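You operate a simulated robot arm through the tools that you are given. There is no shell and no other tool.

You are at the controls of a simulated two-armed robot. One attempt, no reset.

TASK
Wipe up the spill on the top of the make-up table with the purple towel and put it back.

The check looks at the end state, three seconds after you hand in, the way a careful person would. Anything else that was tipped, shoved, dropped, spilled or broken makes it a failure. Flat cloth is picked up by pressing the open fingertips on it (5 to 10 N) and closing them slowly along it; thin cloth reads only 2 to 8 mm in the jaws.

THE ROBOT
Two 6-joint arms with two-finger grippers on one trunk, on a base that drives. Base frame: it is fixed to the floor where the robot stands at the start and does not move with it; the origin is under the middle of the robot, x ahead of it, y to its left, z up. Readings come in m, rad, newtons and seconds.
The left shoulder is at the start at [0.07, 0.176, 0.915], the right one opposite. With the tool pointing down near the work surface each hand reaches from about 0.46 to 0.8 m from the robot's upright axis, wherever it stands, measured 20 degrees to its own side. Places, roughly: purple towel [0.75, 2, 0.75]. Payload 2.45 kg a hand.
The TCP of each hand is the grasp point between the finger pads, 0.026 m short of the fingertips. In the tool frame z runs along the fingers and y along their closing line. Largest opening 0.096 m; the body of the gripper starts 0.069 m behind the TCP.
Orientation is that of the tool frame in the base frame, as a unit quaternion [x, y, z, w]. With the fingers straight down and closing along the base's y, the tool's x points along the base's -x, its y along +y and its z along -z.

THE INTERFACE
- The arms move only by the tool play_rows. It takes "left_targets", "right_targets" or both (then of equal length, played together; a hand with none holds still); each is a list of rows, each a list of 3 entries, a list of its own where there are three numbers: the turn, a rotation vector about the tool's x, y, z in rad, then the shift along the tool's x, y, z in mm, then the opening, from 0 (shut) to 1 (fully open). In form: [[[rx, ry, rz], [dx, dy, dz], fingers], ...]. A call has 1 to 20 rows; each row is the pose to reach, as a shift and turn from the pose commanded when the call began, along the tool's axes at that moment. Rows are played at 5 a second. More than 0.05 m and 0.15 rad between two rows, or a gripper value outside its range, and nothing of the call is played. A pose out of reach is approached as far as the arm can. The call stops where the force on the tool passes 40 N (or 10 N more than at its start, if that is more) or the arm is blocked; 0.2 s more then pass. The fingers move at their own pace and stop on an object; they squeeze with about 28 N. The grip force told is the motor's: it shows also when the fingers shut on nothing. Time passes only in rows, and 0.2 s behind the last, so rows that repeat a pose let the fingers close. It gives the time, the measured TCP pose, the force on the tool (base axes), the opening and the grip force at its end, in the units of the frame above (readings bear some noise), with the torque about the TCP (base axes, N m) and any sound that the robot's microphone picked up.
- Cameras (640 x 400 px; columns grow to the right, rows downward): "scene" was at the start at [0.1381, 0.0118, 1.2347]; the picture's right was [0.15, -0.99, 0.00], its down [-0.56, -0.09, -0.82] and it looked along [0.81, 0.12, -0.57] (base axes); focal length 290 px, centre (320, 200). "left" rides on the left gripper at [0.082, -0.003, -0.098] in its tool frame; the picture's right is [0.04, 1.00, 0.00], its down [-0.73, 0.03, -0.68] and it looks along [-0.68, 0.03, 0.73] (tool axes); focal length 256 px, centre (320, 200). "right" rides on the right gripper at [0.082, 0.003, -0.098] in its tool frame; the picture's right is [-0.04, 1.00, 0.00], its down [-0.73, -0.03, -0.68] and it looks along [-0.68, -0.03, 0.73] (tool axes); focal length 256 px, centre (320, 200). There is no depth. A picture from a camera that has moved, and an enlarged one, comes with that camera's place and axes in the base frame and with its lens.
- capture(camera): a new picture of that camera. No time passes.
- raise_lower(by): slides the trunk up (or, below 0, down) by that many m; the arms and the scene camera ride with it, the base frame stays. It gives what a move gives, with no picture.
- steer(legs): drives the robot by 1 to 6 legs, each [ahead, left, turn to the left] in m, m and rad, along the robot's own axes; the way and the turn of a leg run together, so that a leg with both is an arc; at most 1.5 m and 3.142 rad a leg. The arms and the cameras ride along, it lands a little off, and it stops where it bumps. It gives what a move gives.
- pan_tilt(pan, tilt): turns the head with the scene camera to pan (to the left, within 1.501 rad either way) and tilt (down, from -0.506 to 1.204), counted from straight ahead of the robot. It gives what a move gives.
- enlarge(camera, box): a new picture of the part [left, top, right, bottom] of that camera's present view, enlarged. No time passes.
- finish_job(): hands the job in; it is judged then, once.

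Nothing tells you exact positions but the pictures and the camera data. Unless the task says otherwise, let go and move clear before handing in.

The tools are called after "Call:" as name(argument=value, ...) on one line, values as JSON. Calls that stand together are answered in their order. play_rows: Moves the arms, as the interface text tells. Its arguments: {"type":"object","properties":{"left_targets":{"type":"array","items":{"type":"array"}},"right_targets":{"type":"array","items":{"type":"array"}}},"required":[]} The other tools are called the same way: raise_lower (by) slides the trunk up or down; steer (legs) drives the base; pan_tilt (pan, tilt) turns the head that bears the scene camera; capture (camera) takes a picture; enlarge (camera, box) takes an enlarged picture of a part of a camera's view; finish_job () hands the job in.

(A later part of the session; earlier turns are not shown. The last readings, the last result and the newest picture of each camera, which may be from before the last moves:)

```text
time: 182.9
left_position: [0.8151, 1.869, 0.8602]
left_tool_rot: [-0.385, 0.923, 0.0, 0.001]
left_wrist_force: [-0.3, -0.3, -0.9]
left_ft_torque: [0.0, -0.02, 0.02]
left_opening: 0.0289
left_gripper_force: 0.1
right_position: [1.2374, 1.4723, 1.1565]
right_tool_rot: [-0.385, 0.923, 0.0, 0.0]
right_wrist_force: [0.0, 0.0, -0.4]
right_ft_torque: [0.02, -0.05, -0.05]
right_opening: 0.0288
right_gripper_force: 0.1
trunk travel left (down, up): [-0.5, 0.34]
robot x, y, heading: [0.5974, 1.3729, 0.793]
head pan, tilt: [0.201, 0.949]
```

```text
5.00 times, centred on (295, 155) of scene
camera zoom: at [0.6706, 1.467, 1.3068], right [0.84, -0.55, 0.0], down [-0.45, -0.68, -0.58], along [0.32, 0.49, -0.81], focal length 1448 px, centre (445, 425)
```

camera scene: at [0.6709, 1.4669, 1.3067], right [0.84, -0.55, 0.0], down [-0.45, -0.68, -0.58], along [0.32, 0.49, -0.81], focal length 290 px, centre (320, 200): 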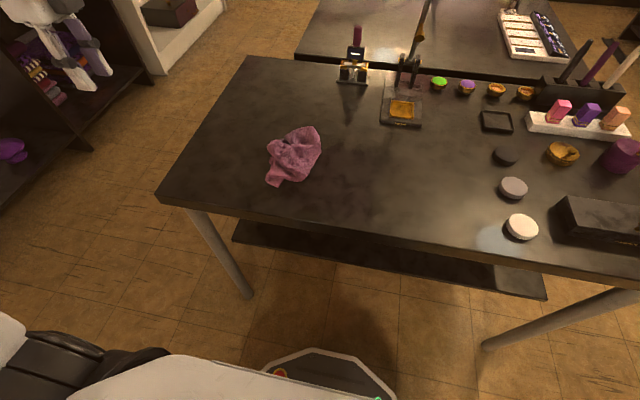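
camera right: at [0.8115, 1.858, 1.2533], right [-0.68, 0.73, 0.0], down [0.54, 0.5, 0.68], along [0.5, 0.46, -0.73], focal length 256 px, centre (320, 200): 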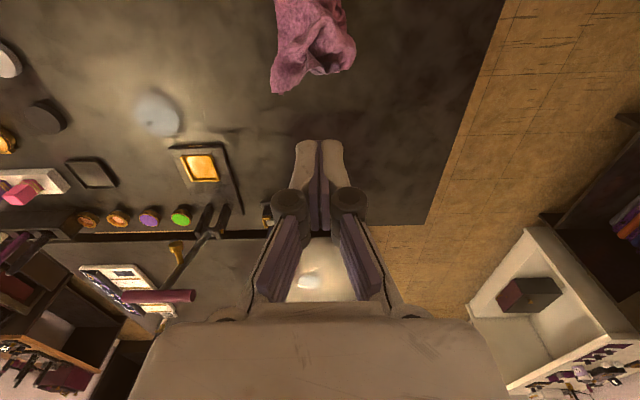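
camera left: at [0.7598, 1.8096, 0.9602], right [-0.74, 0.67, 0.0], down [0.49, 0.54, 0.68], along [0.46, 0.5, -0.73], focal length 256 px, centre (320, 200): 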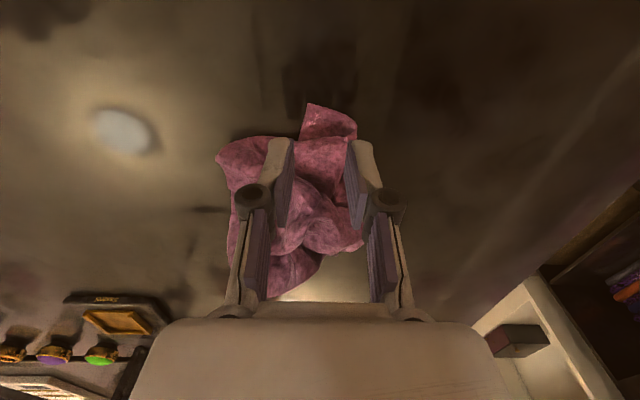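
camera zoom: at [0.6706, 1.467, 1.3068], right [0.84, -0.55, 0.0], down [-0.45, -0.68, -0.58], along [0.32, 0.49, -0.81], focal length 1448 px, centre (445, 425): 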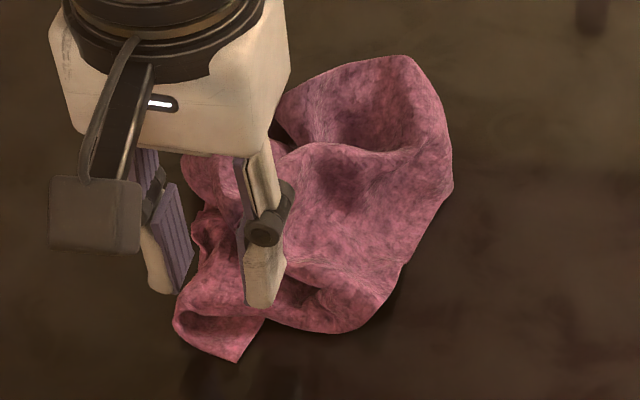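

I straddle the flap (fingers opened wider, shifted 8 mm left), close on it, and pull it left by about 12 cm.

Call:
play_rows(left_targets=[[[0, 0, 0], [5, 8, 0], 0.52], [[0, 0, 0], [5, 8, 15], 0.52], [[0, 0, 0], [5, 8, 28], 0.52], [[0, 0, 0], [5, 8, 34.5], 0.52], [[0, 0, 0], [5, 8, 34.2], 0.44], [[0, 0, 0], [5, 8, 33.5], 0.36], [[0, 0, 0], [5, 8, 32.7], 0.28], [[0, 0, 0], [5, 8, 32], 0.2], [[0, 0, 0], [5, 8, 31.3], 0.12], [[0, 0, 0], [5, 8, 31], 0.04], [[0, 0, 0], [5, 8, 31], 0], [[0, 0, 0], [5, 8, 31], 0], [[0, 0, 0], [5, 8, 20], 0], [[0, 0, 0], [5, 30, 16], 0], [[0, 0, 0], [5, 55, 16], 0], [[0, 0, 0], [5, 80, 16], 0], [[0, 0, 0], [5, 105, 18], 0], [[0, 0, 0], [5, 125, 20], 0]])

Call:
capture(camera="left")

Call:
enlarge(camera="scene", box=[205, 105, 345, 205])

```text
time: 186.7
left_position: [0.7242, 1.9548, 0.8418]
left_tool_rot: [-0.385, 0.923, 0.0, 0.002]
left_wrist_force: [0.4, -0.5, -4.1]
left_ft_torque: [-0.01, 0.01, -0.02]
left_opening: 0.0028
left_gripper_force: 34.2
right_position: [1.2386, 1.4717, 1.1559]
right_tool_rot: [-0.385, 0.923, 0.0, 0.001]
right_wrist_force: [0.5, 0.1, 0.4]
right_ft_torque: [-0.02, 0.0, -0.02]
right_opening: 0.0288
right_gripper_force: 0.1
trunk travel left (down, up): [-0.5, 0.34]
robot x, y, heading: [0.5977, 1.3713, 0.793]
head pan, tilt: [0.201, 0.949]
```

```text
taken
camera left: at [0.6679, 1.8944, 0.941], right [-0.74, 0.67, 0.0], down [0.49, 0.54, 0.68], along [0.46, 0.5, -0.73], focal length 256 px, centre (320, 200)
```

left: 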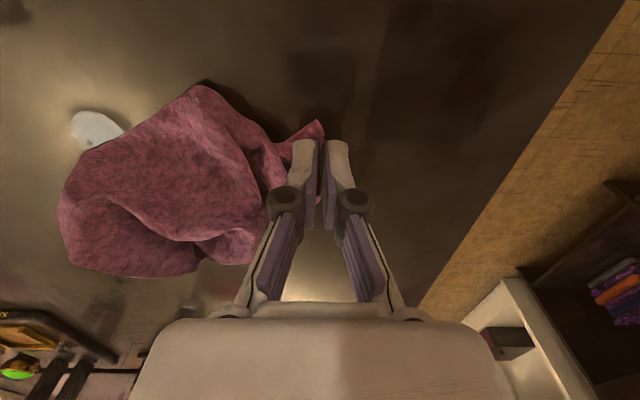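

```text
4.00 times, centred on (275, 155) of scene
camera zoom: at [0.6704, 1.4674, 1.3067], right [0.84, -0.55, 0.0], down [-0.45, -0.68, -0.58], along [0.32, 0.49, -0.81], focal length 1159 px, centre (500, 380)
```

zoom: 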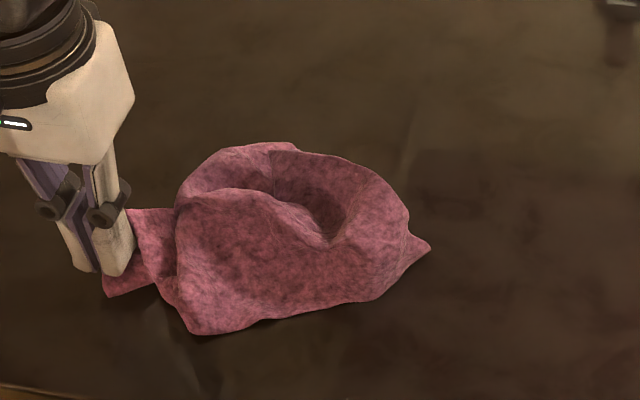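

The heap turned and moved along. I'll lift it fully by this flap to see its hanging shape, then lay it again more carefully.

Call:
play_rows(left_targets=[[[0, 0, 0], [-10, -10, -30], 0], [[0, 0, 0], [-25, -25, -65], 0], [[0, 0, 0], [-40, -40, -105], 0], [[0, 0, 0], [-55, -55, -145], 0], [[0, 0, 0], [-70, -70, -185], 0], [[0, 0, 0], [-85, -85, -225], 0], [[0, 0, 0], [-95, -95, -265], 0], [[0, 0, 0], [-100, -100, -300], 0], [[0, 0, 0], [-100, -100, -310], 0], [[0, 0, 0], [-100, -100, -310], 0], [[0, 0, 0], [-100, -100, -310], 0]])

Call:
capture(camera="left")

Call:
pan_tilt(pan=0.2, tilt=0.65)

Call:
enlarge(camera="scene", box=[200, 90, 420, 270])

```text
time: 189.1
left_position: [0.8638, 1.9542, 1.1519]
left_tool_rot: [-0.384, 0.923, 0.001, 0.001]
left_wrist_force: [-0.1, 0.3, -0.6]
left_ft_torque: [-0.05, 0.0, -0.05]
left_opening: 0.0
left_gripper_force: 27.9
right_position: [1.2387, 1.4727, 1.1568]
right_tool_rot: [-0.385, 0.923, -0.001, -0.001]
right_wrist_force: [0.1, 0.0, 0.4]
right_ft_torque: [0.04, -0.02, 0.01]
right_opening: 0.0291
right_gripper_force: 0.0
trunk travel left (down, up): [-0.5, 0.34]
robot x, y, heading: [0.5944, 1.3722, 0.795]
head pan, tilt: [0.201, 0.949]
```

```text
taken
camera left: at [0.8086, 1.8941, 1.2511], right [-0.74, 0.68, 0.0], down [0.49, 0.54, 0.68], along [0.46, 0.5, -0.73], focal length 256 px, centre (320, 200)
```

left: 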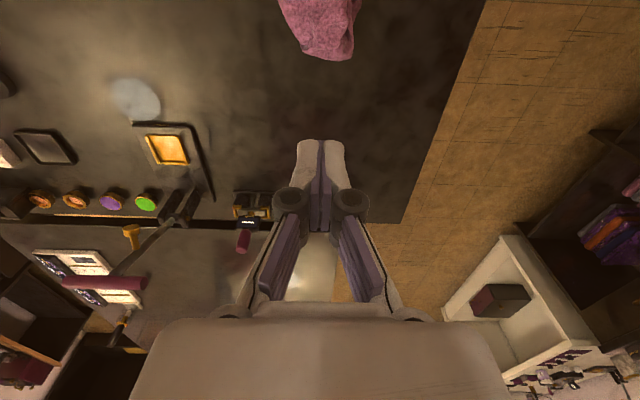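

```text
time: 189.9
left_position: [0.8641, 1.9539, 1.1514]
left_tool_rot: [-0.385, 0.923, 0.001, 0.002]
left_wrist_force: [0.0, 0.5, 0.0]
left_ft_torque: [0.02, 0.0, -0.01]
left_opening: 0.0002
left_gripper_force: 27.9
right_position: [1.2394, 1.4722, 1.1565]
right_tool_rot: [-0.384, 0.923, -0.001, -0.001]
right_wrist_force: [-0.5, -0.2, 0.1]
right_ft_torque: [-0.01, 0.01, 0.01]
right_opening: 0.0289
right_gripper_force: 0.1
trunk travel left (down, up): [-0.5, 0.34]
robot x, y, heading: [0.5904, 1.3707, 0.793]
head pan, tilt: [0.201, 0.649]
```

```text
2.22 times, centred on (310, 180) of scene
camera zoom: at [0.6787, 1.4786, 1.3308], right [0.84, -0.55, 0.0], down [-0.33, -0.51, -0.8], along [0.44, 0.67, -0.61], focal length 644 px, centre (342, 244)
```

zoom: 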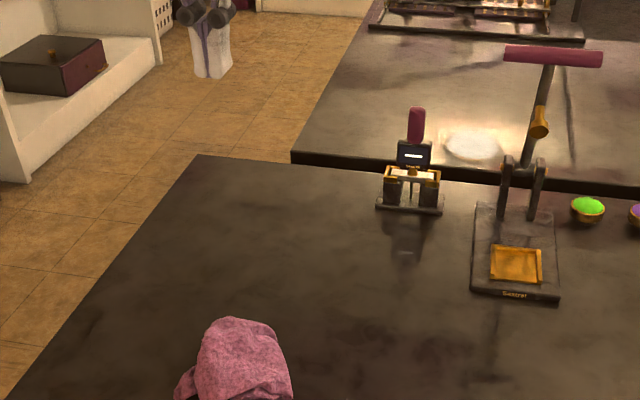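

It slipped out again; the cloth is still on the table. I look at its present state.

Call:
pan_tilt(pan=0.2, tilt=0.95)

Call:
enlarge(camera="scene", box=[205, 105, 345, 205])

Call:
enlarge(camera="left", box=[220, 0, 420, 125])

```text
time: 190.7
left_position: [0.8641, 1.9541, 1.1514]
left_tool_rot: [-0.385, 0.923, 0.0, 0.002]
left_wrist_force: [-0.3, -0.1, 0.5]
left_ft_torque: [-0.02, 0.04, 0.04]
left_opening: 0.0001
left_gripper_force: 27.7
right_position: [1.2389, 1.4725, 1.1567]
right_tool_rot: [-0.385, 0.923, 0.001, 0.0]
right_wrist_force: [0.0, 0.9, -0.5]
right_ft_torque: [-0.01, -0.02, 0.0]
right_opening: 0.0287
right_gripper_force: 0.1
trunk travel left (down, up): [-0.5, 0.34]
robot x, y, heading: [0.5933, 1.3762, 0.794]
head pan, tilt: [0.201, 0.949]
```

```text
4.00 times, centred on (275, 155) of scene
camera zoom: at [0.671, 1.4669, 1.3068], right [0.84, -0.55, 0.0], down [-0.45, -0.68, -0.58], along [0.32, 0.49, -0.81], focal length 1159 px, centre (500, 380)
```

zoom: 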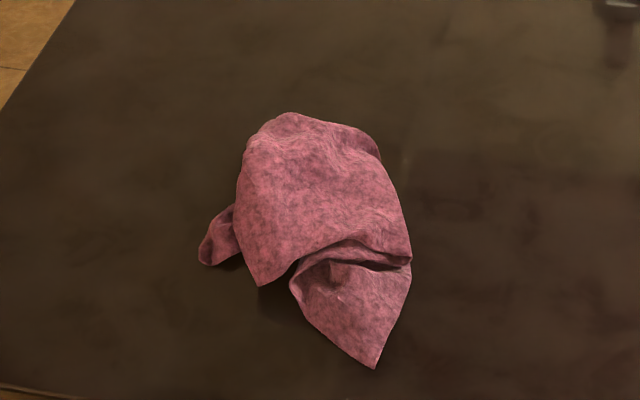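

```text
3.20 times, centred on (320, 62) of left
camera zoom: at [0.8086, 1.8941, 1.2511], right [-0.74, 0.68, 0.0], down [0.49, 0.54, 0.68], along [0.46, 0.5, -0.73], focal length 819 px, centre (320, 640)
```

zoom: 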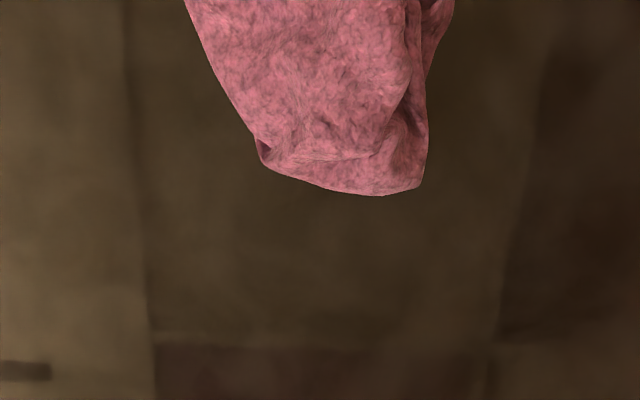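

The cloth now shows two clear corners on the near side: one at about [0.82, 1.82] (right) and one at about [0.79, 1.89] (left, on top). I hover over the left one to pull it to the near-left place.

Call:
play_rows(left_targets=[[[0, 0, 0], [20, 2, 30], 0.25], [[0, 0, 0], [40, 4, 65], 0.25], [[0, 0, 0], [60, 6, 105], 0.25], [[0, 0, 0], [75, 8, 145], 0.25], [[0, 0, 0], [84, 9, 185], 0.25], [[0, 0, 0], [84, 9, 225], 0.25], [[0, 0, 0], [84, 9, 260], 0.25], [[0, 0, 0], [84, 9, 287], 0.25], [[0, 0, 0], [84, 9, 287], 0.25]])

Call:
capture(camera="left")

Call:
enlarge(camera="scene", box=[205, 105, 345, 205])

```text
time: 192.7
left_position: [0.8006, 1.9002, 0.8638]
left_tool_rot: [-0.384, 0.923, 0.0, 0.002]
left_wrist_force: [-0.3, -0.8, 0.9]
left_ft_torque: [0.02, 0.0, -0.03]
left_opening: 0.0238
left_gripper_force: 0.1
right_position: [1.238, 1.4729, 1.1568]
right_tool_rot: [-0.385, 0.923, 0.0, 0.0]
right_wrist_force: [0.9, -0.3, -0.6]
right_ft_torque: [-0.01, -0.01, -0.02]
right_opening: 0.0287
right_gripper_force: 0.0
trunk travel left (down, up): [-0.5, 0.34]
robot x, y, heading: [0.594, 1.3734, 0.792]
head pan, tilt: [0.201, 0.949]
```

```text
taken
camera left: at [0.7437, 1.8398, 0.9632], right [-0.74, 0.68, 0.0], down [0.49, 0.54, 0.68], along [0.46, 0.5, -0.73], focal length 256 px, centre (320, 200)
```

left: 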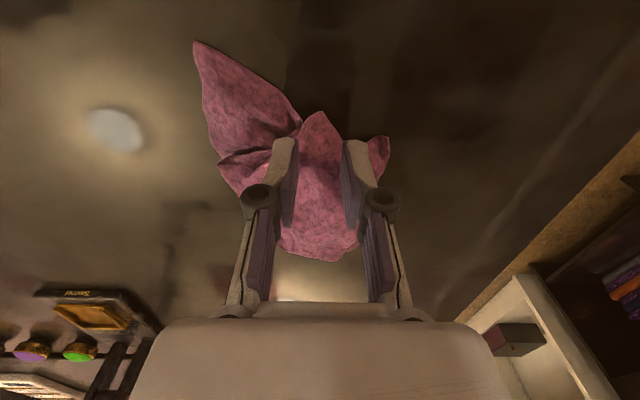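

```text
4.00 times, centred on (275, 155) of scene
camera zoom: at [0.6706, 1.4664, 1.3068], right [0.84, -0.55, 0.0], down [-0.45, -0.68, -0.58], along [0.32, 0.49, -0.81], focal length 1159 px, centre (500, 380)
```

zoom: 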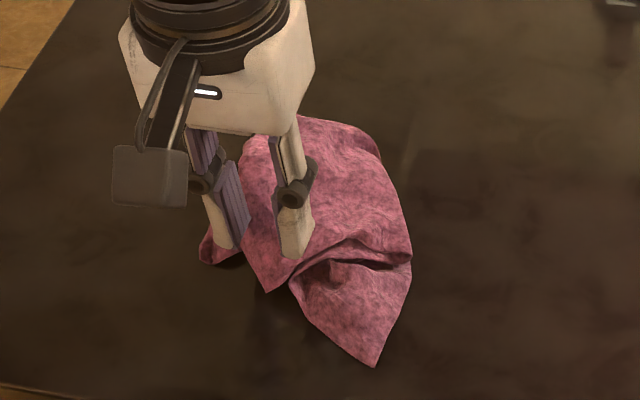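

I narrow the fingers to 16 mm to catch just this tip and lower.

Call:
play_rows(left_targets=[[[0, 0, 0], [5, 0, 10], 0.17], [[0, 0, 0], [5, 0, 20], 0.17], [[0, 0, 0], [5, 0, 28], 0.17], [[0, 0, 0], [5, 0, 32], 0.17], [[0, 0, 0], [5, 0, 34.5], 0.17], [[0, 0, 0], [5, 0, 36], 0.17]])

```text
time: 194.1
left_position: [0.7972, 1.897, 0.8301]
left_tool_rot: [-0.385, 0.923, 0.001, 0.003]
left_wrist_force: [0.6, 0.4, 12.1]
left_ft_torque: [-0.07, -0.16, 0.04]
left_opening: 0.0162
left_gripper_force: 0.0
right_position: [1.2382, 1.4709, 1.1574]
right_tool_rot: [-0.385, 0.923, 0.0, 0.0]
right_wrist_force: [-0.2, 0.2, 0.0]
right_ft_torque: [-0.04, -0.02, 0.03]
right_opening: 0.0288
right_gripper_force: 0.1
trunk travel left (down, up): [-0.5, 0.34]
robot x, y, heading: [0.5975, 1.3688, 0.786]
head pan, tilt: [0.201, 0.949]
```

12 N contact. I close slowly while keeping pressure, lift slightly, and pull to the left by about 12 cm.

Call:
play_rows(left_targets=[[[0, 0, 0], [0, 0, 0], 0.14], [[0, 0, 0], [0, 0, -0.1], 0.11], [[0, 0, 0], [0, 0, -0.3], 0.08], [[0, 0, 0], [0, 0, -0.5], 0.05], [[0, 0, 0], [0, 0, -0.8], 0.02], [[0, 0, 0], [0, 0, -1], 0], [[0, 0, 0], [0, 0, -1], 0], [[0, 0, 0], [0, 0, -1], 0], [[0, 0, 0], [0, 0, -12], 0], [[0, 0, 0], [0, 5, -25], 0], [[0, 0, 0], [2, 25, -30], 0], [[0, 0, 0], [4, 50, -30], 0], [[0, 0, 0], [6, 75, -28], 0], [[0, 0, 0], [8, 100, -25], 0], [[0, 0, 0], [10, 125, -18], 0]])

Call:
capture(camera="left")

Call:
enlarge(camera="scene", box=[185, 105, 345, 205])

```text
time: 197.3
left_position: [0.7005, 1.9778, 0.8455]
left_tool_rot: [-0.385, 0.923, -0.001, 0.003]
left_wrist_force: [0.3, -0.7, -0.3]
left_ft_torque: [-0.02, -0.07, -0.04]
left_opening: 0.0013
left_gripper_force: 27.7
right_position: [1.2385, 1.4736, 1.157]
right_tool_rot: [-0.385, 0.923, 0.0, 0.001]
right_wrist_force: [-0.4, -0.7, 0.1]
right_ft_torque: [-0.07, -0.01, -0.03]
right_opening: 0.0288
right_gripper_force: 0.1
trunk travel left (down, up): [-0.5, 0.34]
robot x, y, heading: [0.5949, 1.376, 0.788]
head pan, tilt: [0.201, 0.949]
```

```text
taken
camera left: at [0.644, 1.9187, 0.9452], right [-0.74, 0.68, 0.0], down [0.49, 0.54, 0.68], along [0.46, 0.5, -0.73], focal length 256 px, centre (320, 200)
```

left: 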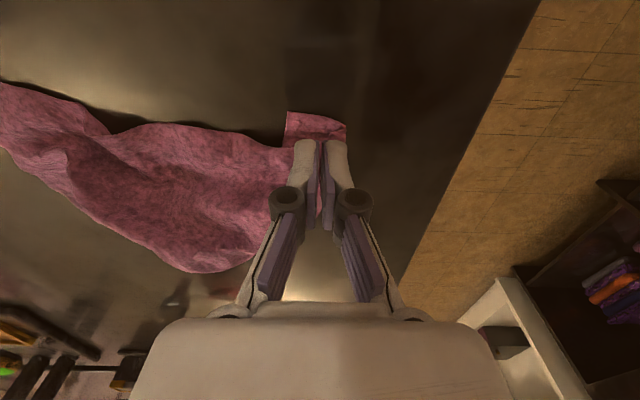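

```text
4.00 times, centred on (265, 155) of scene
camera zoom: at [0.6699, 1.468, 1.3067], right [0.84, -0.55, 0.0], down [-0.45, -0.68, -0.58], along [0.32, 0.49, -0.81], focal length 1159 px, centre (540, 380)
```

zoom: 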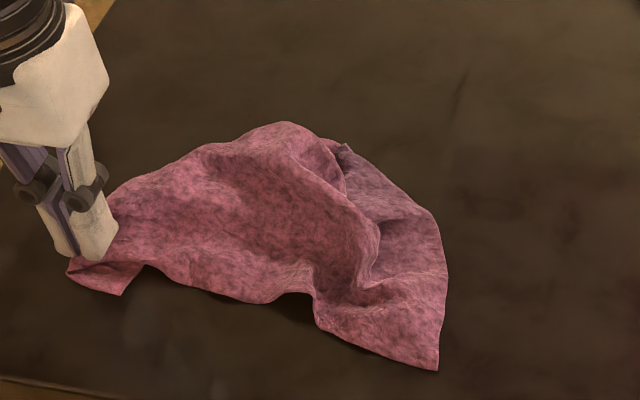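

Very good: the near edge is opening up well. I pull another 4 cm left, set it down and release.

Call:
play_rows(left_targets=[[[0, 0, 0], [0, 20, 3], 0], [[0, 0, 0], [0, 40, 8], 0], [[0, 0, 0], [0, 45, 14], 0], [[0, 0, 0], [0, 45, 16], 0.05], [[0, 0, 0], [0, 45, 16], 0.12], [[0, 0, 0], [0, 45, 15], 0.2], [[0, 0, 0], [0, 45, 8], 0.25], [[0, 0, 0], [0, 45, -20], 0.25], [[0, 0, 0], [0, 45, -60], 0.25], [[0, 0, 0], [0, 50, -100], 0.25], [[0, 0, 0], [0, 60, -140], 0.25], [[0, 0, 0], [0, 70, -180], 0.25]])

Call:
capture(camera="left")

Call:
enlarge(camera="scene", box=[185, 105, 345, 205])

Call:
enlarge(camera="left", box=[60, 0, 340, 175])

```text
time: 199.9
left_position: [0.6509, 2.0269, 1.0274]
left_tool_rot: [-0.384, 0.923, 0.001, 0.002]
left_wrist_force: [-0.3, -0.7, 0.2]
left_ft_torque: [0.02, 0.02, -0.01]
left_opening: 0.024
left_gripper_force: 0.0
right_position: [1.2381, 1.4714, 1.1563]
right_tool_rot: [-0.385, 0.923, 0.001, 0.0]
right_wrist_force: [0.4, -0.4, -0.3]
right_ft_torque: [0.02, 0.03, 0.0]
right_opening: 0.0288
right_gripper_force: 0.0
trunk travel left (down, up): [-0.5, 0.34]
robot x, y, heading: [0.5935, 1.3743, 0.789]
head pan, tilt: [0.201, 0.949]
```

```text
taken
camera left: at [0.594, 1.9676, 1.1264], right [-0.74, 0.68, 0.0], down [0.49, 0.54, 0.68], along [0.46, 0.5, -0.73], focal length 256 px, centre (320, 200)
```

left: 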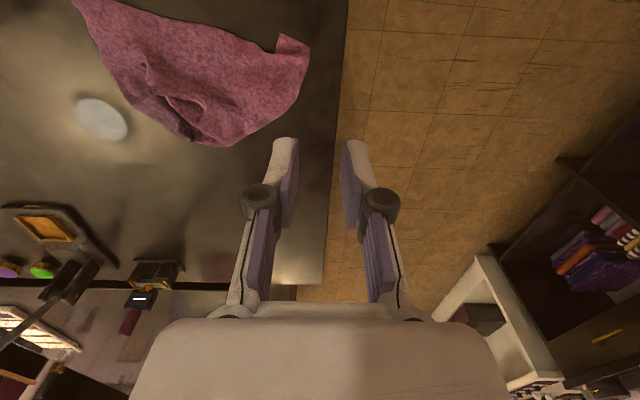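

```text
4.00 times, centred on (265, 155) of scene
camera zoom: at [0.6706, 1.4661, 1.3068], right [0.84, -0.55, 0.0], down [-0.45, -0.68, -0.58], along [0.32, 0.49, -0.81], focal length 1159 px, centre (540, 380)
```

zoom: 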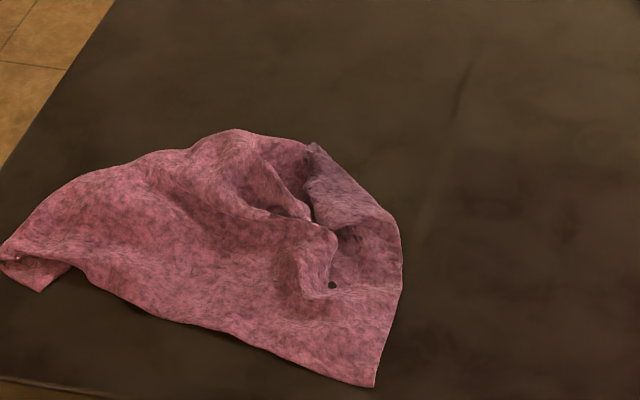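

```text
2.29 times, centred on (200, 88) of left
camera zoom: at [0.594, 1.9676, 1.1264], right [-0.74, 0.68, 0.0], down [0.49, 0.54, 0.68], along [0.46, 0.5, -0.73], focal length 585 px, centre (594, 457)
```

zoom: 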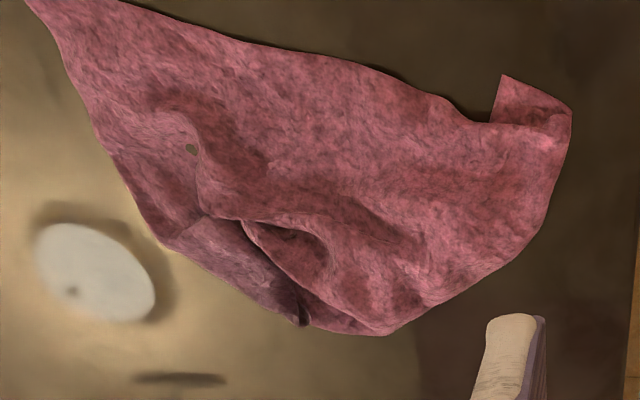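

Now all four corners can be told apart: near-left is in place, near-right at about [0.793, 1.818], far-right tip ≈[0.854, 1.99], far-left ≈[0.82, 2.03]; the far edge is just slack between them. I go for the far-right tip to pull it to the far right.

Call:
play_rows(left_targets=[[[0, 0, 0], [-15, -30, 0], 0.24], [[0, 0, 0], [-30, -60, 10], 0.24], [[0, 0, 0], [-45, -90, 30], 0.24], [[0, 0, 0], [-60, -120, 55], 0.24], [[0, 0, 0], [-75, -150, 80], 0.24], [[0, 0, 0], [-90, -175, 110], 0.24], [[0, 0, 0], [-97, -185, 145], 0.24], [[0, 0, 0], [-97, -185, 163], 0.24], [[0, 0, 0], [-97, -185, 163], 0.24]])

Call:
capture(camera="left")

Call:
enlarge(camera="scene", box=[185, 105, 345, 205])

```text
time: 201.9
left_position: [0.8507, 1.9664, 0.8646]
left_tool_rot: [-0.384, 0.923, 0.001, 0.002]
left_wrist_force: [0.7, 0.0, 0.1]
left_ft_torque: [-0.03, -0.02, 0.0]
left_opening: 0.0229
left_gripper_force: 0.0
right_position: [1.2387, 1.4729, 1.1566]
right_tool_rot: [-0.386, 0.923, 0.001, 0.0]
right_wrist_force: [0.1, -0.7, 0.5]
right_ft_torque: [-0.03, -0.02, 0.01]
right_opening: 0.0289
right_gripper_force: 0.1
trunk travel left (down, up): [-0.5, 0.34]
robot x, y, heading: [0.5926, 1.3712, 0.793]
head pan, tilt: [0.201, 0.949]
```

```text
taken
camera left: at [0.7941, 1.9065, 0.963], right [-0.74, 0.68, 0.0], down [0.49, 0.54, 0.68], along [0.46, 0.5, -0.73], focal length 256 px, centre (320, 200)
```

left: 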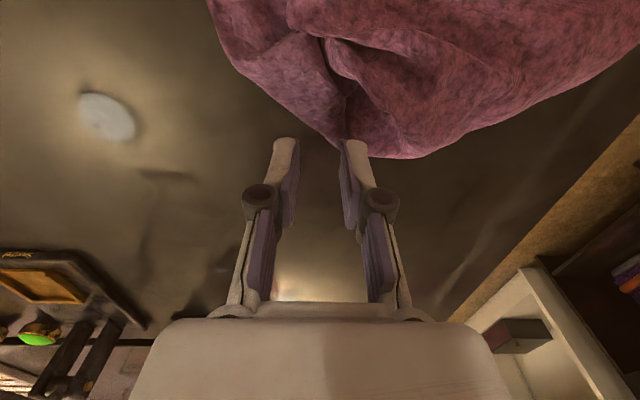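

```text
4.00 times, centred on (265, 155) of scene
camera zoom: at [0.671, 1.4666, 1.3068], right [0.84, -0.55, 0.0], down [-0.45, -0.68, -0.58], along [0.32, 0.49, -0.81], focal length 1159 px, centre (540, 380)
```

zoom: 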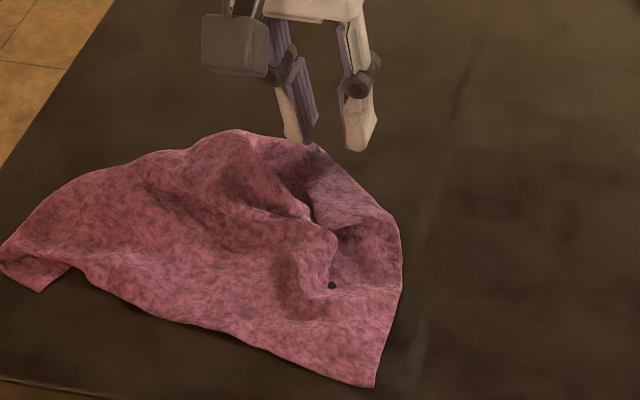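

The touchdown must go 22 mm nearer and 8 mm right to be fully on the far-right flap. I lower there.

Call:
play_rows(left_targets=[[[0, 0, 0], [22, -8, 5], 0.24], [[0, 0, 0], [22, -8, 18], 0.24], [[0, 0, 0], [22, -8, 28], 0.24], [[0, 0, 0], [22, -8, 33], 0.24], [[0, 0, 0], [22, -8, 36], 0.24], [[0, 0, 0], [22, -8, 38], 0.24]])

```text
time: 203.3
left_position: [0.84, 1.9455, 0.8284]
left_tool_rot: [-0.385, 0.923, 0.002, 0.003]
left_wrist_force: [0.9, 1.1, 15.2]
left_ft_torque: [0.06, 0.01, -0.01]
left_opening: 0.0239
left_gripper_force: 0.1
right_position: [1.2381, 1.4707, 1.1572]
right_tool_rot: [-0.385, 0.923, 0.0, 0.001]
right_wrist_force: [-0.1, -0.4, 0.4]
right_ft_torque: [-0.02, -0.03, 0.02]
right_opening: 0.0286
right_gripper_force: 0.0
trunk travel left (down, up): [-0.5, 0.34]
robot x, y, heading: [0.5928, 1.3735, 0.795]
head pan, tilt: [0.201, 0.949]
```

Contact 15 N. I close, lift slightly and pull toward the far right.

Call:
play_rows(left_targets=[[[0, 0, 0], [0, 0, -0.3], 0.2], [[0, 0, 0], [0, 0, -0.6], 0.16], [[0, 0, 0], [0, 0, -0.9], 0.12], [[0, 0, 0], [0, 0, -1.2], 0.08], [[0, 0, 0], [0, 0, -1.5], 0.04], [[0, 0, 0], [0, 0, -1.7], 0], [[0, 0, 0], [0, 0, -1.7], 0], [[0, 0, 0], [0, 0, -1.7], 0], [[0, 0, 0], [0, 0, -12], 0], [[0, 0, 0], [-10, -10, -25], 0], [[0, 0, 0], [-30, -28, -30], 0], [[0, 0, 0], [-50, -46, -30], 0], [[0, 0, 0], [-70, -64, -27], 0], [[0, 0, 0], [-90, -82, -22], 0], [[0, 0, 0], [-106, -97, -15], 0], [[0, 0, 0], [-106, -97, -12], 0]])

Call:
capture(camera="left")

Call:
enlarge(camera="scene", box=[185, 95, 345, 205])

```text
time: 206.7
left_position: [0.9838, 1.9527, 0.8376]
left_tool_rot: [-0.385, 0.923, 0.001, 0.002]
left_wrist_force: [-0.8, -0.3, 0.4]
left_ft_torque: [-0.03, -0.01, 0.0]
left_opening: 0.001
left_gripper_force: 28.1
right_position: [1.2378, 1.4724, 1.1565]
right_tool_rot: [-0.385, 0.923, 0.0, 0.0]
right_wrist_force: [0.3, -0.3, 0.5]
right_ft_torque: [0.01, -0.03, 0.05]
right_opening: 0.0287
right_gripper_force: 0.1
trunk travel left (down, up): [-0.5, 0.34]
robot x, y, heading: [0.5942, 1.3721, 0.79]
head pan, tilt: [0.201, 0.949]
```

```text
taken
camera left: at [0.928, 1.893, 0.9375], right [-0.74, 0.68, 0.0], down [0.49, 0.54, 0.68], along [0.46, 0.5, -0.73], focal length 256 px, centre (320, 200)
```

left: 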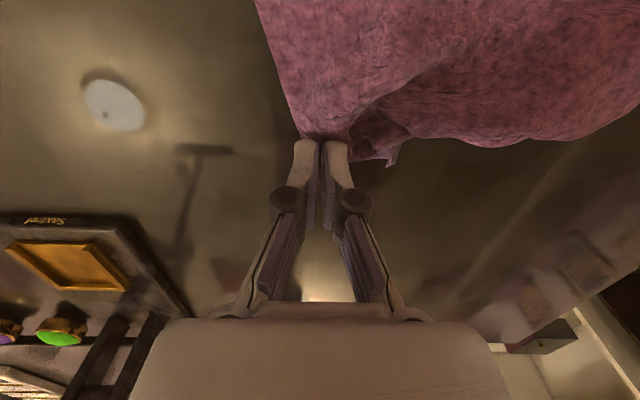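

```text
3.64 times, centred on (265, 150) of scene
camera zoom: at [0.6706, 1.4668, 1.3068], right [0.84, -0.55, 0.0], down [-0.45, -0.68, -0.58], along [0.32, 0.49, -0.81], focal length 1054 px, centre (520, 382)
```

zoom: 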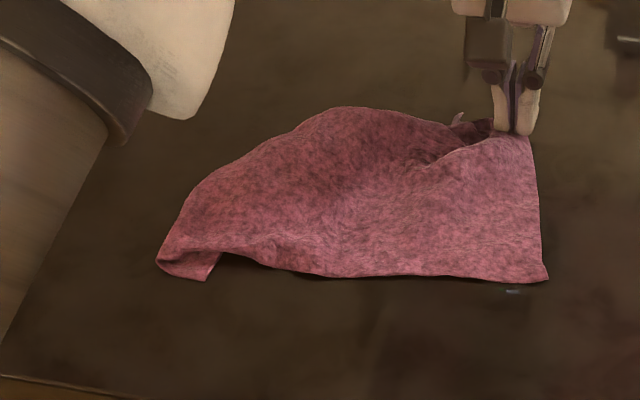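

Very nice – near edge and right edge are straight now. I set down and release the far-right corner.

Call:
play_rows(left_targets=[[[0, 0, 0], [0, 0, 6], 0], [[0, 0, 0], [0, 0, 8.5], 0.05], [[0, 0, 0], [0, 0, 8.5], 0.12], [[0, 0, 0], [0, 0, 8], 0.2], [[0, 0, 0], [0, 0, 3], 0.25], [[0, 0, 0], [0, 0, -20], 0.25], [[0, 0, 0], [0, 0, -60], 0.25], [[0, 0, 0], [10, 10, -100], 0.25], [[0, 0, 0], [25, 30, -130], 0.25], [[0, 0, 0], [45, 60, -150], 0.25], [[0, 0, 0], [65, 95, -165], 0.25], [[0, 0, 0], [85, 130, -175], 0.25], [[0, 0, 0], [95, 165, -180], 0.25]])

Call:
capture(camera="left")

Call:
enlarge(camera="scene", box=[185, 95, 345, 205])

Call:
enlarge(camera="left", box=[100, 0, 400, 190])

```text
time: 209.5
left_position: [0.7992, 2.0008, 1.0161]
left_tool_rot: [-0.385, 0.923, 0.0, 0.002]
left_wrist_force: [-0.1, 0.7, 0.0]
left_ft_torque: [-0.02, -0.05, -0.01]
left_opening: 0.024
left_gripper_force: 0.0
right_position: [1.2377, 1.4722, 1.1562]
right_tool_rot: [-0.385, 0.923, -0.001, 0.001]
right_wrist_force: [-0.4, -0.3, 0.5]
right_ft_torque: [-0.01, 0.0, -0.01]
right_opening: 0.0289
right_gripper_force: 0.0
trunk travel left (down, up): [-0.5, 0.34]
robot x, y, heading: [0.5938, 1.3693, 0.789]
head pan, tilt: [0.201, 0.949]
```

```text
taken
camera left: at [0.7428, 1.9417, 1.1169], right [-0.74, 0.68, 0.0], down [0.49, 0.54, 0.68], along [0.46, 0.5, -0.73], focal length 256 px, centre (320, 200)
```

left: 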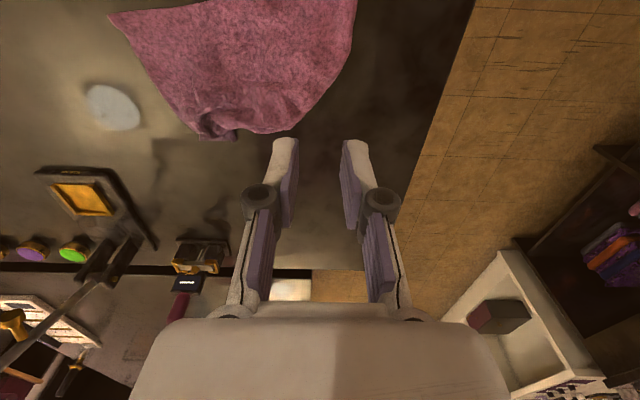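

```text
3.64 times, centred on (265, 150) of scene
camera zoom: at [0.6696, 1.4679, 1.3067], right [0.84, -0.55, 0.0], down [-0.44, -0.68, -0.58], along [0.32, 0.49, -0.81], focal length 1054 px, centre (520, 382)
```

zoom: 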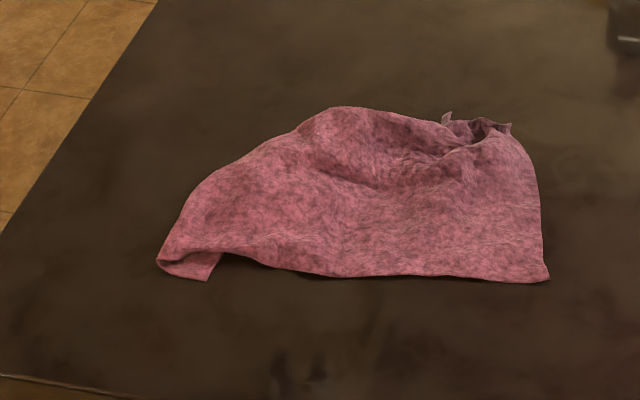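

```text
2.11 times, centred on (250, 95) of left
camera zoom: at [0.7428, 1.9417, 1.1169], right [-0.74, 0.68, 0.0], down [0.49, 0.54, 0.68], along [0.46, 0.5, -0.73], focal length 539 px, centre (467, 421)
```

zoom: 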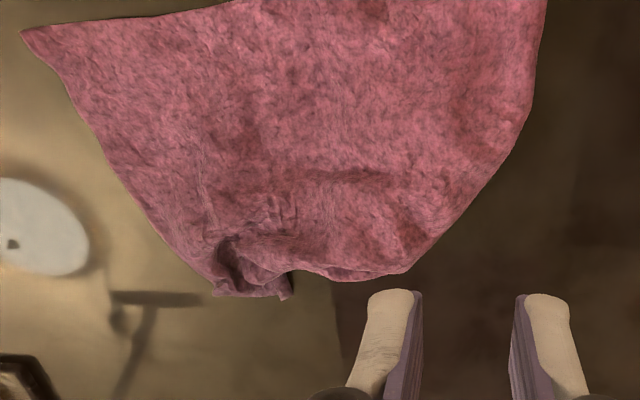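

The towel is nearly flat. Next the far-left corner (about [0.885, 2.035]) should go out to the far left. I hover 2 cm inside it.

Call:
play_rows(left_targets=[[[0, 0, 0], [-20, -14, 20], 0.24], [[0, 0, 0], [-40, -28, 50], 0.24], [[0, 0, 0], [-62, -43, 85], 0.24], [[0, 0, 0], [-62, -43, 125], 0.24], [[0, 0, 0], [-62, -43, 152], 0.24], [[0, 0, 0], [-62, -43, 152], 0.24]])

Call:
capture(camera="left")

```text
time: 210.9
left_position: [0.8748, 2.0152, 0.8664]
left_tool_rot: [-0.384, 0.923, 0.001, 0.002]
left_wrist_force: [0.1, -0.8, -0.5]
left_ft_torque: [0.05, 0.02, -0.03]
left_opening: 0.0229
left_gripper_force: 0.1
right_position: [1.2385, 1.4715, 1.1547]
right_tool_rot: [-0.385, 0.923, 0.001, 0.0]
right_wrist_force: [0.1, 0.8, -0.6]
right_ft_torque: [-0.02, 0.0, 0.03]
right_opening: 0.0288
right_gripper_force: 0.1
trunk travel left (down, up): [-0.5, 0.34]
robot x, y, heading: [0.5951, 1.3708, 0.786]
head pan, tilt: [0.201, 0.949]
```

```text
taken
camera left: at [0.818, 1.9549, 0.9654], right [-0.74, 0.68, 0.0], down [0.49, 0.54, 0.68], along [0.46, 0.5, -0.73], focal length 256 px, centre (320, 200)
```

left: 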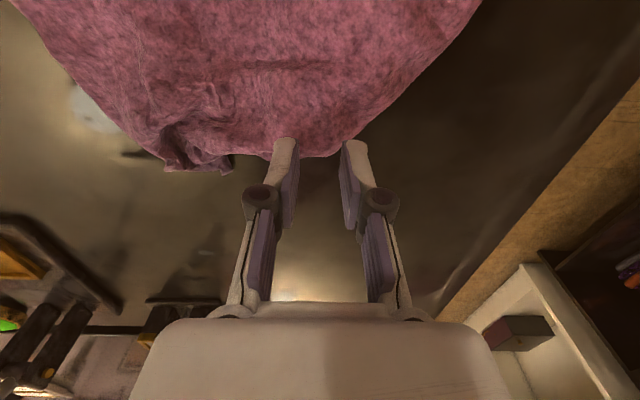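

Good position. I lower, close slowly, lift slightly and pull to the far left.

Call:
play_rows(left_targets=[[[0, 0, 0], [0, 0, 15], 0.24], [[0, 0, 0], [0, 0, 28], 0.24], [[0, 0, 0], [0, 0, 34], 0.24], [[0, 0, 0], [0, 0, 37], 0.24], [[0, 0, 0], [0, 0, 38.7], 0.24], [[0, 0, 0], [0, 0, 38.7], 0.24]])

```text
time: 212.3
left_position: [0.8743, 2.0134, 0.8298]
left_tool_rot: [-0.385, 0.923, 0.0, 0.003]
left_wrist_force: [2.2, -0.5, 13.1]
left_ft_torque: [-0.11, -0.2, 0.0]
left_opening: 0.0242
left_gripper_force: 0.1
right_position: [1.2382, 1.4709, 1.1562]
right_tool_rot: [-0.385, 0.923, 0.001, 0.001]
right_wrist_force: [0.2, -0.9, 0.5]
right_ft_torque: [-0.01, -0.02, -0.03]
right_opening: 0.029
right_gripper_force: 0.0
trunk travel left (down, up): [-0.5, 0.34]
robot x, y, heading: [0.596, 1.3722, 0.797]
head pan, tilt: [0.201, 0.949]
```

Call:
play_rows(left_targets=[[[0, 0, 0], [0, 0, -0.2], 0.2], [[0, 0, 0], [0, 0, -0.5], 0.16], [[0, 0, 0], [0, 0, -0.8], 0.12], [[0, 0, 0], [0, 0, -1.1], 0.08], [[0, 0, 0], [0, 0, -1.4], 0.04], [[0, 0, 0], [0, 0, -1.6], 0], [[0, 0, 0], [0, 0, -1.6], 0], [[0, 0, 0], [0, 0, -1.6], 0], [[0, 0, 0], [0, 0, -15], 0], [[0, 0, 0], [0, 0, -35], 0], [[0, 0, 0], [-5, 10, -50], 0], [[0, 0, 0], [-15, 30, -50], 0], [[0, 0, 0], [-25, 50, -50], 0], [[0, 0, 0], [-25, 50, -50], 0]])

Call:
capture(camera="left")

Call:
enlarge(camera="scene", box=[185, 75, 345, 205])

```text
time: 215.3
left_position: [0.8554, 2.0685, 0.8785]
left_tool_rot: [-0.385, 0.923, 0.001, 0.001]
left_wrist_force: [-1.1, 0.4, 0.2]
left_ft_torque: [0.05, 0.01, -0.01]
left_opening: 0.0042
left_gripper_force: 28.9
right_position: [1.2386, 1.4729, 1.1565]
right_tool_rot: [-0.385, 0.923, 0.0, 0.0]
right_wrist_force: [-0.3, -0.2, 0.1]
right_ft_torque: [-0.01, 0.02, -0.01]
right_opening: 0.029
right_gripper_force: 0.2
trunk travel left (down, up): [-0.5, 0.34]
robot x, y, heading: [0.5949, 1.3743, 0.788]
head pan, tilt: [0.201, 0.949]
```

```text
taken
camera left: at [0.8006, 2.008, 0.9773], right [-0.74, 0.67, 0.0], down [0.49, 0.54, 0.68], along [0.46, 0.5, -0.73], focal length 256 px, centre (320, 200)
```

left: 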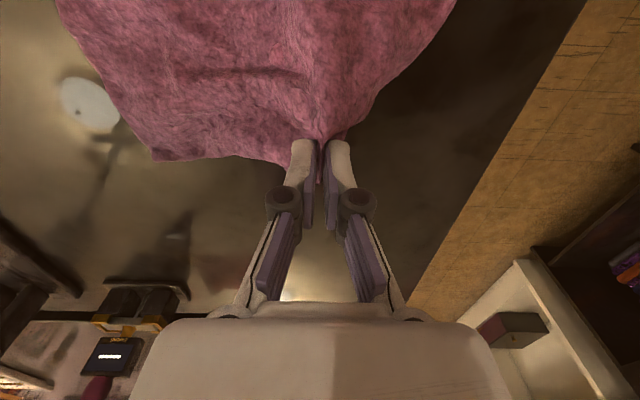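

```text
3.08 times, centred on (265, 140) of scene
camera zoom: at [0.6712, 1.4663, 1.3068], right [0.84, -0.55, 0.0], down [-0.45, -0.68, -0.58], along [0.32, 0.49, -0.81], focal length 891 px, centre (489, 385)
```

zoom: 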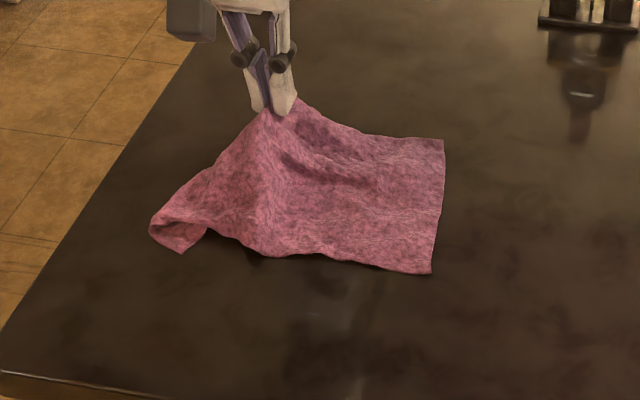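

Excellent – the far-right gather opened up and the towel is almost completely spread. I move the far-left corner a little further out, set it down and release.

Call:
play_rows(left_targets=[[[0, 0, 0], [-10, 18, 2], 0], [[0, 0, 0], [-20, 36, 8], 0], [[0, 0, 0], [-30, 54, 18], 0], [[0, 0, 0], [-36, 65, 30], 0], [[0, 0, 0], [-38, 68, 42], 0], [[0, 0, 0], [-38, 68, 48], 0], [[0, 0, 0], [-38, 68, 49], 0.05], [[0, 0, 0], [-38, 68, 49], 0.12], [[0, 0, 0], [-38, 68, 48], 0.2], [[0, 0, 0], [-38, 68, 42], 0.25], [[0, 0, 0], [-38, 68, 20], 0.25], [[0, 0, 0], [-38, 68, -20], 0.25], [[0, 0, 0], [-28, 68, -60], 0.25], [[0, 0, 0], [0, 68, -95], 0.25], [[0, 0, 0], [35, 68, -120], 0.25], [[0, 0, 0], [75, 68, -140], 0.25], [[0, 0, 0], [110, 68, -155], 0.25]])

Call:
capture(camera="left")

Call:
enlarge(camera="scene", box=[185, 85, 345, 205])

```text
time: 218.9
left_position: [0.7289, 2.036, 1.0334]
left_tool_rot: [-0.384, 0.923, 0.0, 0.004]
left_wrist_force: [-0.7, -0.3, 1.3]
left_ft_torque: [0.03, 0.0, 0.03]
left_opening: 0.0239
left_gripper_force: 0.1
right_position: [1.2377, 1.4715, 1.1572]
right_tool_rot: [-0.385, 0.923, 0.001, 0.001]
right_wrist_force: [-0.6, -0.9, 0.4]
right_ft_torque: [0.03, 0.0, -0.02]
right_opening: 0.0288
right_gripper_force: 0.0
trunk travel left (down, up): [-0.5, 0.34]
robot x, y, heading: [0.5949, 1.3738, 0.788]
head pan, tilt: [0.201, 0.949]
```

```text
taken
camera left: at [0.6727, 1.976, 1.1325], right [-0.74, 0.68, 0.0], down [0.49, 0.54, 0.68], along [0.46, 0.5, -0.73], focal length 256 px, centre (320, 200)
```

left: 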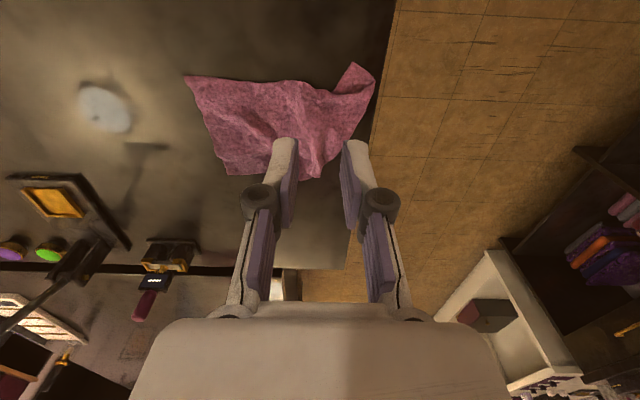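

```text
3.33 times, centred on (265, 145) of scene
camera zoom: at [0.6696, 1.4655, 1.3069], right [0.84, -0.55, 0.0], down [-0.45, -0.68, -0.58], along [0.32, 0.49, -0.81], focal length 966 px, centre (503, 383)
```

zoom: 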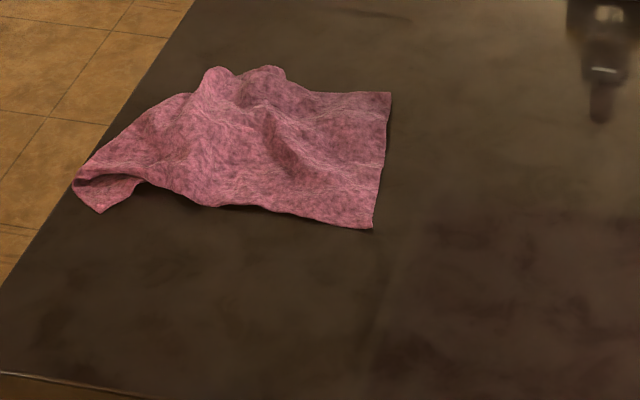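

The towel is well spread now but sits ~7 cm too far left/far. I back up a little and will pull the near-right corner (≈[0.866, 1.942]) toward its original near-right place, which also stretches it.

Call:
steer(legs=[[-0.05, -0.04, 0]])

Call:
play_rows(left_targets=[[[0, 0, 0], [-20, -25, 10], 0.24], [[0, 0, 0], [-40, -50, 30], 0.24], [[0, 0, 0], [-60, -75, 60], 0.24], [[0, 0, 0], [-80, -95, 95], 0.24], [[0, 0, 0], [-90, -105, 135], 0.24], [[0, 0, 0], [-90, -105, 168], 0.24], [[0, 0, 0], [-90, -105, 168], 0.24]])

Call:
capture(camera="left")

Call:
capture(camera="scene")

```text
time: 219.9
left_position: [0.7239, 1.9739, 1.0328]
left_tool_rot: [-0.385, 0.923, 0.001, 0.001]
left_wrist_force: [-0.1, -1.1, -0.4]
left_ft_torque: [0.0, -0.01, 0.01]
left_opening: 0.0239
left_gripper_force: 0.0
right_position: [1.2312, 1.4079, 1.1553]
right_tool_rot: [-0.385, 0.923, -0.001, 0.0]
right_wrist_force: [0.3, 0.3, 0.6]
right_ft_torque: [0.05, -0.01, -0.03]
right_opening: 0.0289
right_gripper_force: 0.0
trunk travel left (down, up): [-0.5, 0.34]
robot x, y, heading: [0.5912, 1.3105, 0.791]
head pan, tilt: [0.201, 0.949]
```

```text
time: 221.5
left_position: [0.8639, 1.9643, 0.8655]
left_tool_rot: [-0.386, 0.923, 0.001, 0.002]
left_wrist_force: [0.1, 0.3, 0.6]
left_ft_torque: [0.01, -0.01, -0.01]
left_opening: 0.0231
left_gripper_force: 0.0
right_position: [1.2318, 1.4087, 1.1562]
right_tool_rot: [-0.385, 0.923, 0.0, 0.0]
right_wrist_force: [0.7, -1.2, -0.8]
right_ft_torque: [0.01, 0.01, -0.02]
right_opening: 0.0287
right_gripper_force: 0.0
trunk travel left (down, up): [-0.5, 0.34]
robot x, y, heading: [0.5874, 1.3114, 0.791]
head pan, tilt: [0.201, 0.949]
```

```text
taken
camera left: at [0.8066, 1.9046, 0.9643], right [-0.74, 0.67, 0.0], down [0.49, 0.54, 0.68], along [0.46, 0.5, -0.73], focal length 256 px, centre (320, 200)
```

left: 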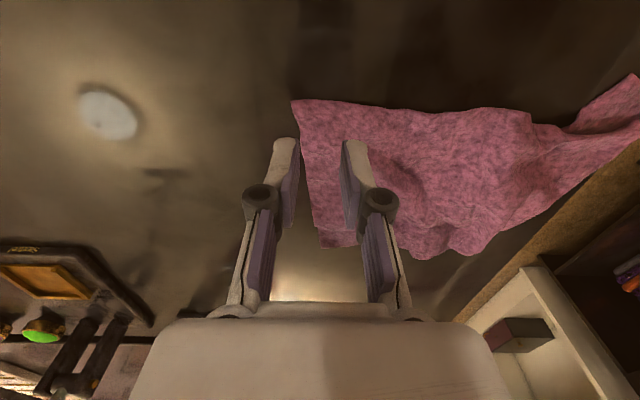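

```text
taken
camera scene: at [0.6644, 1.4029, 1.3068], right [0.84, -0.55, 0.0], down [-0.45, -0.68, -0.58], along [0.32, 0.49, -0.81], focal length 290 px, centre (320, 200)
```

scene: 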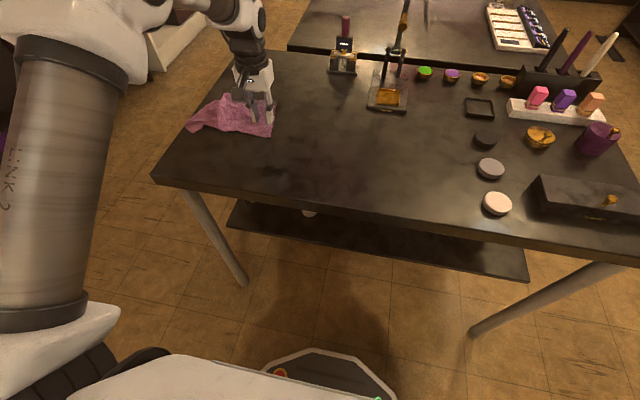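

I shift 10 mm left so both fingers are on the cloth, press and grip the near-right corner.

Call:
play_rows(left_targets=[[[0, 0, 0], [0, 10, 10], 0.24], [[0, 0, 0], [0, 10, 24], 0.24], [[0, 0, 0], [0, 10, 32], 0.24], [[0, 0, 0], [0, 10, 36], 0.24], [[0, 0, 0], [0, 10, 38.5], 0.24], [[0, 0, 0], [0, 10, 38.5], 0.24]])

```text
time: 222.9
left_position: [0.8545, 1.9715, 0.8285]
left_tool_rot: [-0.385, 0.923, 0.002, 0.003]
left_wrist_force: [0.7, 1.8, 8.1]
left_ft_torque: [-0.02, -0.01, 0.01]
left_opening: 0.0233
left_gripper_force: 0.0
right_position: [1.2314, 1.4087, 1.1556]
right_tool_rot: [-0.385, 0.923, 0.0, 0.001]
right_wrist_force: [0.5, 0.1, -0.5]
right_ft_torque: [-0.02, -0.03, 0.01]
right_opening: 0.0288
right_gripper_force: 0.1
trunk travel left (down, up): [-0.5, 0.34]
robot x, y, heading: [0.5871, 1.3114, 0.792]
head pan, tilt: [0.201, 0.949]
```

Call:
play_rows(left_targets=[[[0, 0, 0], [0, 0, 0.3], 0.2], [[0, 0, 0], [0, 0, 0], 0.16], [[0, 0, 0], [0, 0, -0.3], 0.12], [[0, 0, 0], [0, 0, -0.6], 0.08], [[0, 0, 0], [0, 0, -0.9], 0.04], [[0, 0, 0], [0, 0, -1.1], 0], [[0, 0, 0], [0, 0, -1.1], 0], [[0, 0, 0], [0, 0, -1.1], 0], [[0, 0, 0], [0, 0, -10], 0], [[0, 0, 0], [10, -8, -14], 0], [[0, 0, 0], [28, -23, -14], 0], [[0, 0, 0], [46, -38, -14], 0], [[0, 0, 0], [64, -53, -13], 0], [[0, 0, 0], [82, -68, -12], 0], [[0, 0, 0], [96, -80, -11], 0], [[0, 0, 0], [104, -87, -10], 0]])

Call:
capture(camera="left")

Call:
enlarge(camera="scene", box=[170, 75, 330, 195])

```text
time: 226.3
left_position: [0.8432, 1.8361, 0.8373]
left_tool_rot: [-0.385, 0.923, 0.001, 0.001]
left_wrist_force: [-0.6, -0.1, -0.8]
left_ft_torque: [0.04, -0.04, 0.0]
left_opening: 0.0015
left_gripper_force: 24.2
right_position: [1.2321, 1.4094, 1.1559]
right_tool_rot: [-0.385, 0.923, 0.0, 0.0]
right_wrist_force: [1.0, 0.4, 0.0]
right_ft_torque: [0.03, 0.02, -0.01]
right_opening: 0.0287
right_gripper_force: 0.1
trunk travel left (down, up): [-0.5, 0.34]
robot x, y, heading: [0.5846, 1.3098, 0.793]
head pan, tilt: [0.201, 0.949]
```

```text
taken
camera left: at [0.7876, 1.7766, 0.9355], right [-0.74, 0.67, 0.0], down [0.49, 0.54, 0.68], along [0.46, 0.5, -0.73], focal length 256 px, centre (320, 200)
```

left: 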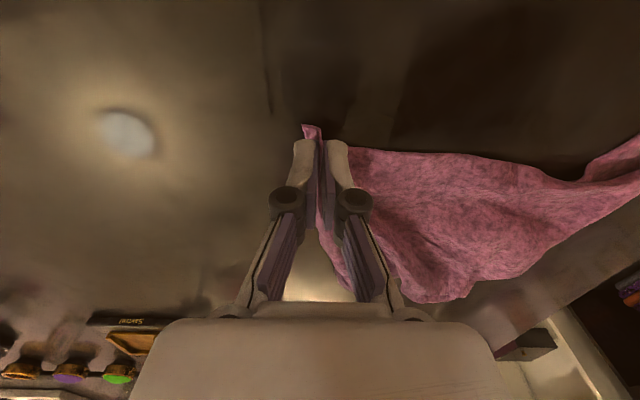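

```text
3.33 times, centred on (250, 135) of scene
camera zoom: at [0.6646, 1.4034, 1.3067], right [0.84, -0.55, 0.0], down [-0.45, -0.68, -0.58], along [0.32, 0.49, -0.81], focal length 966 px, centre (553, 417)
```

zoom: 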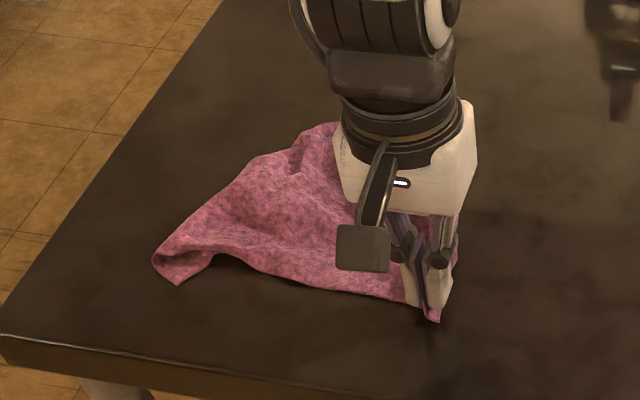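

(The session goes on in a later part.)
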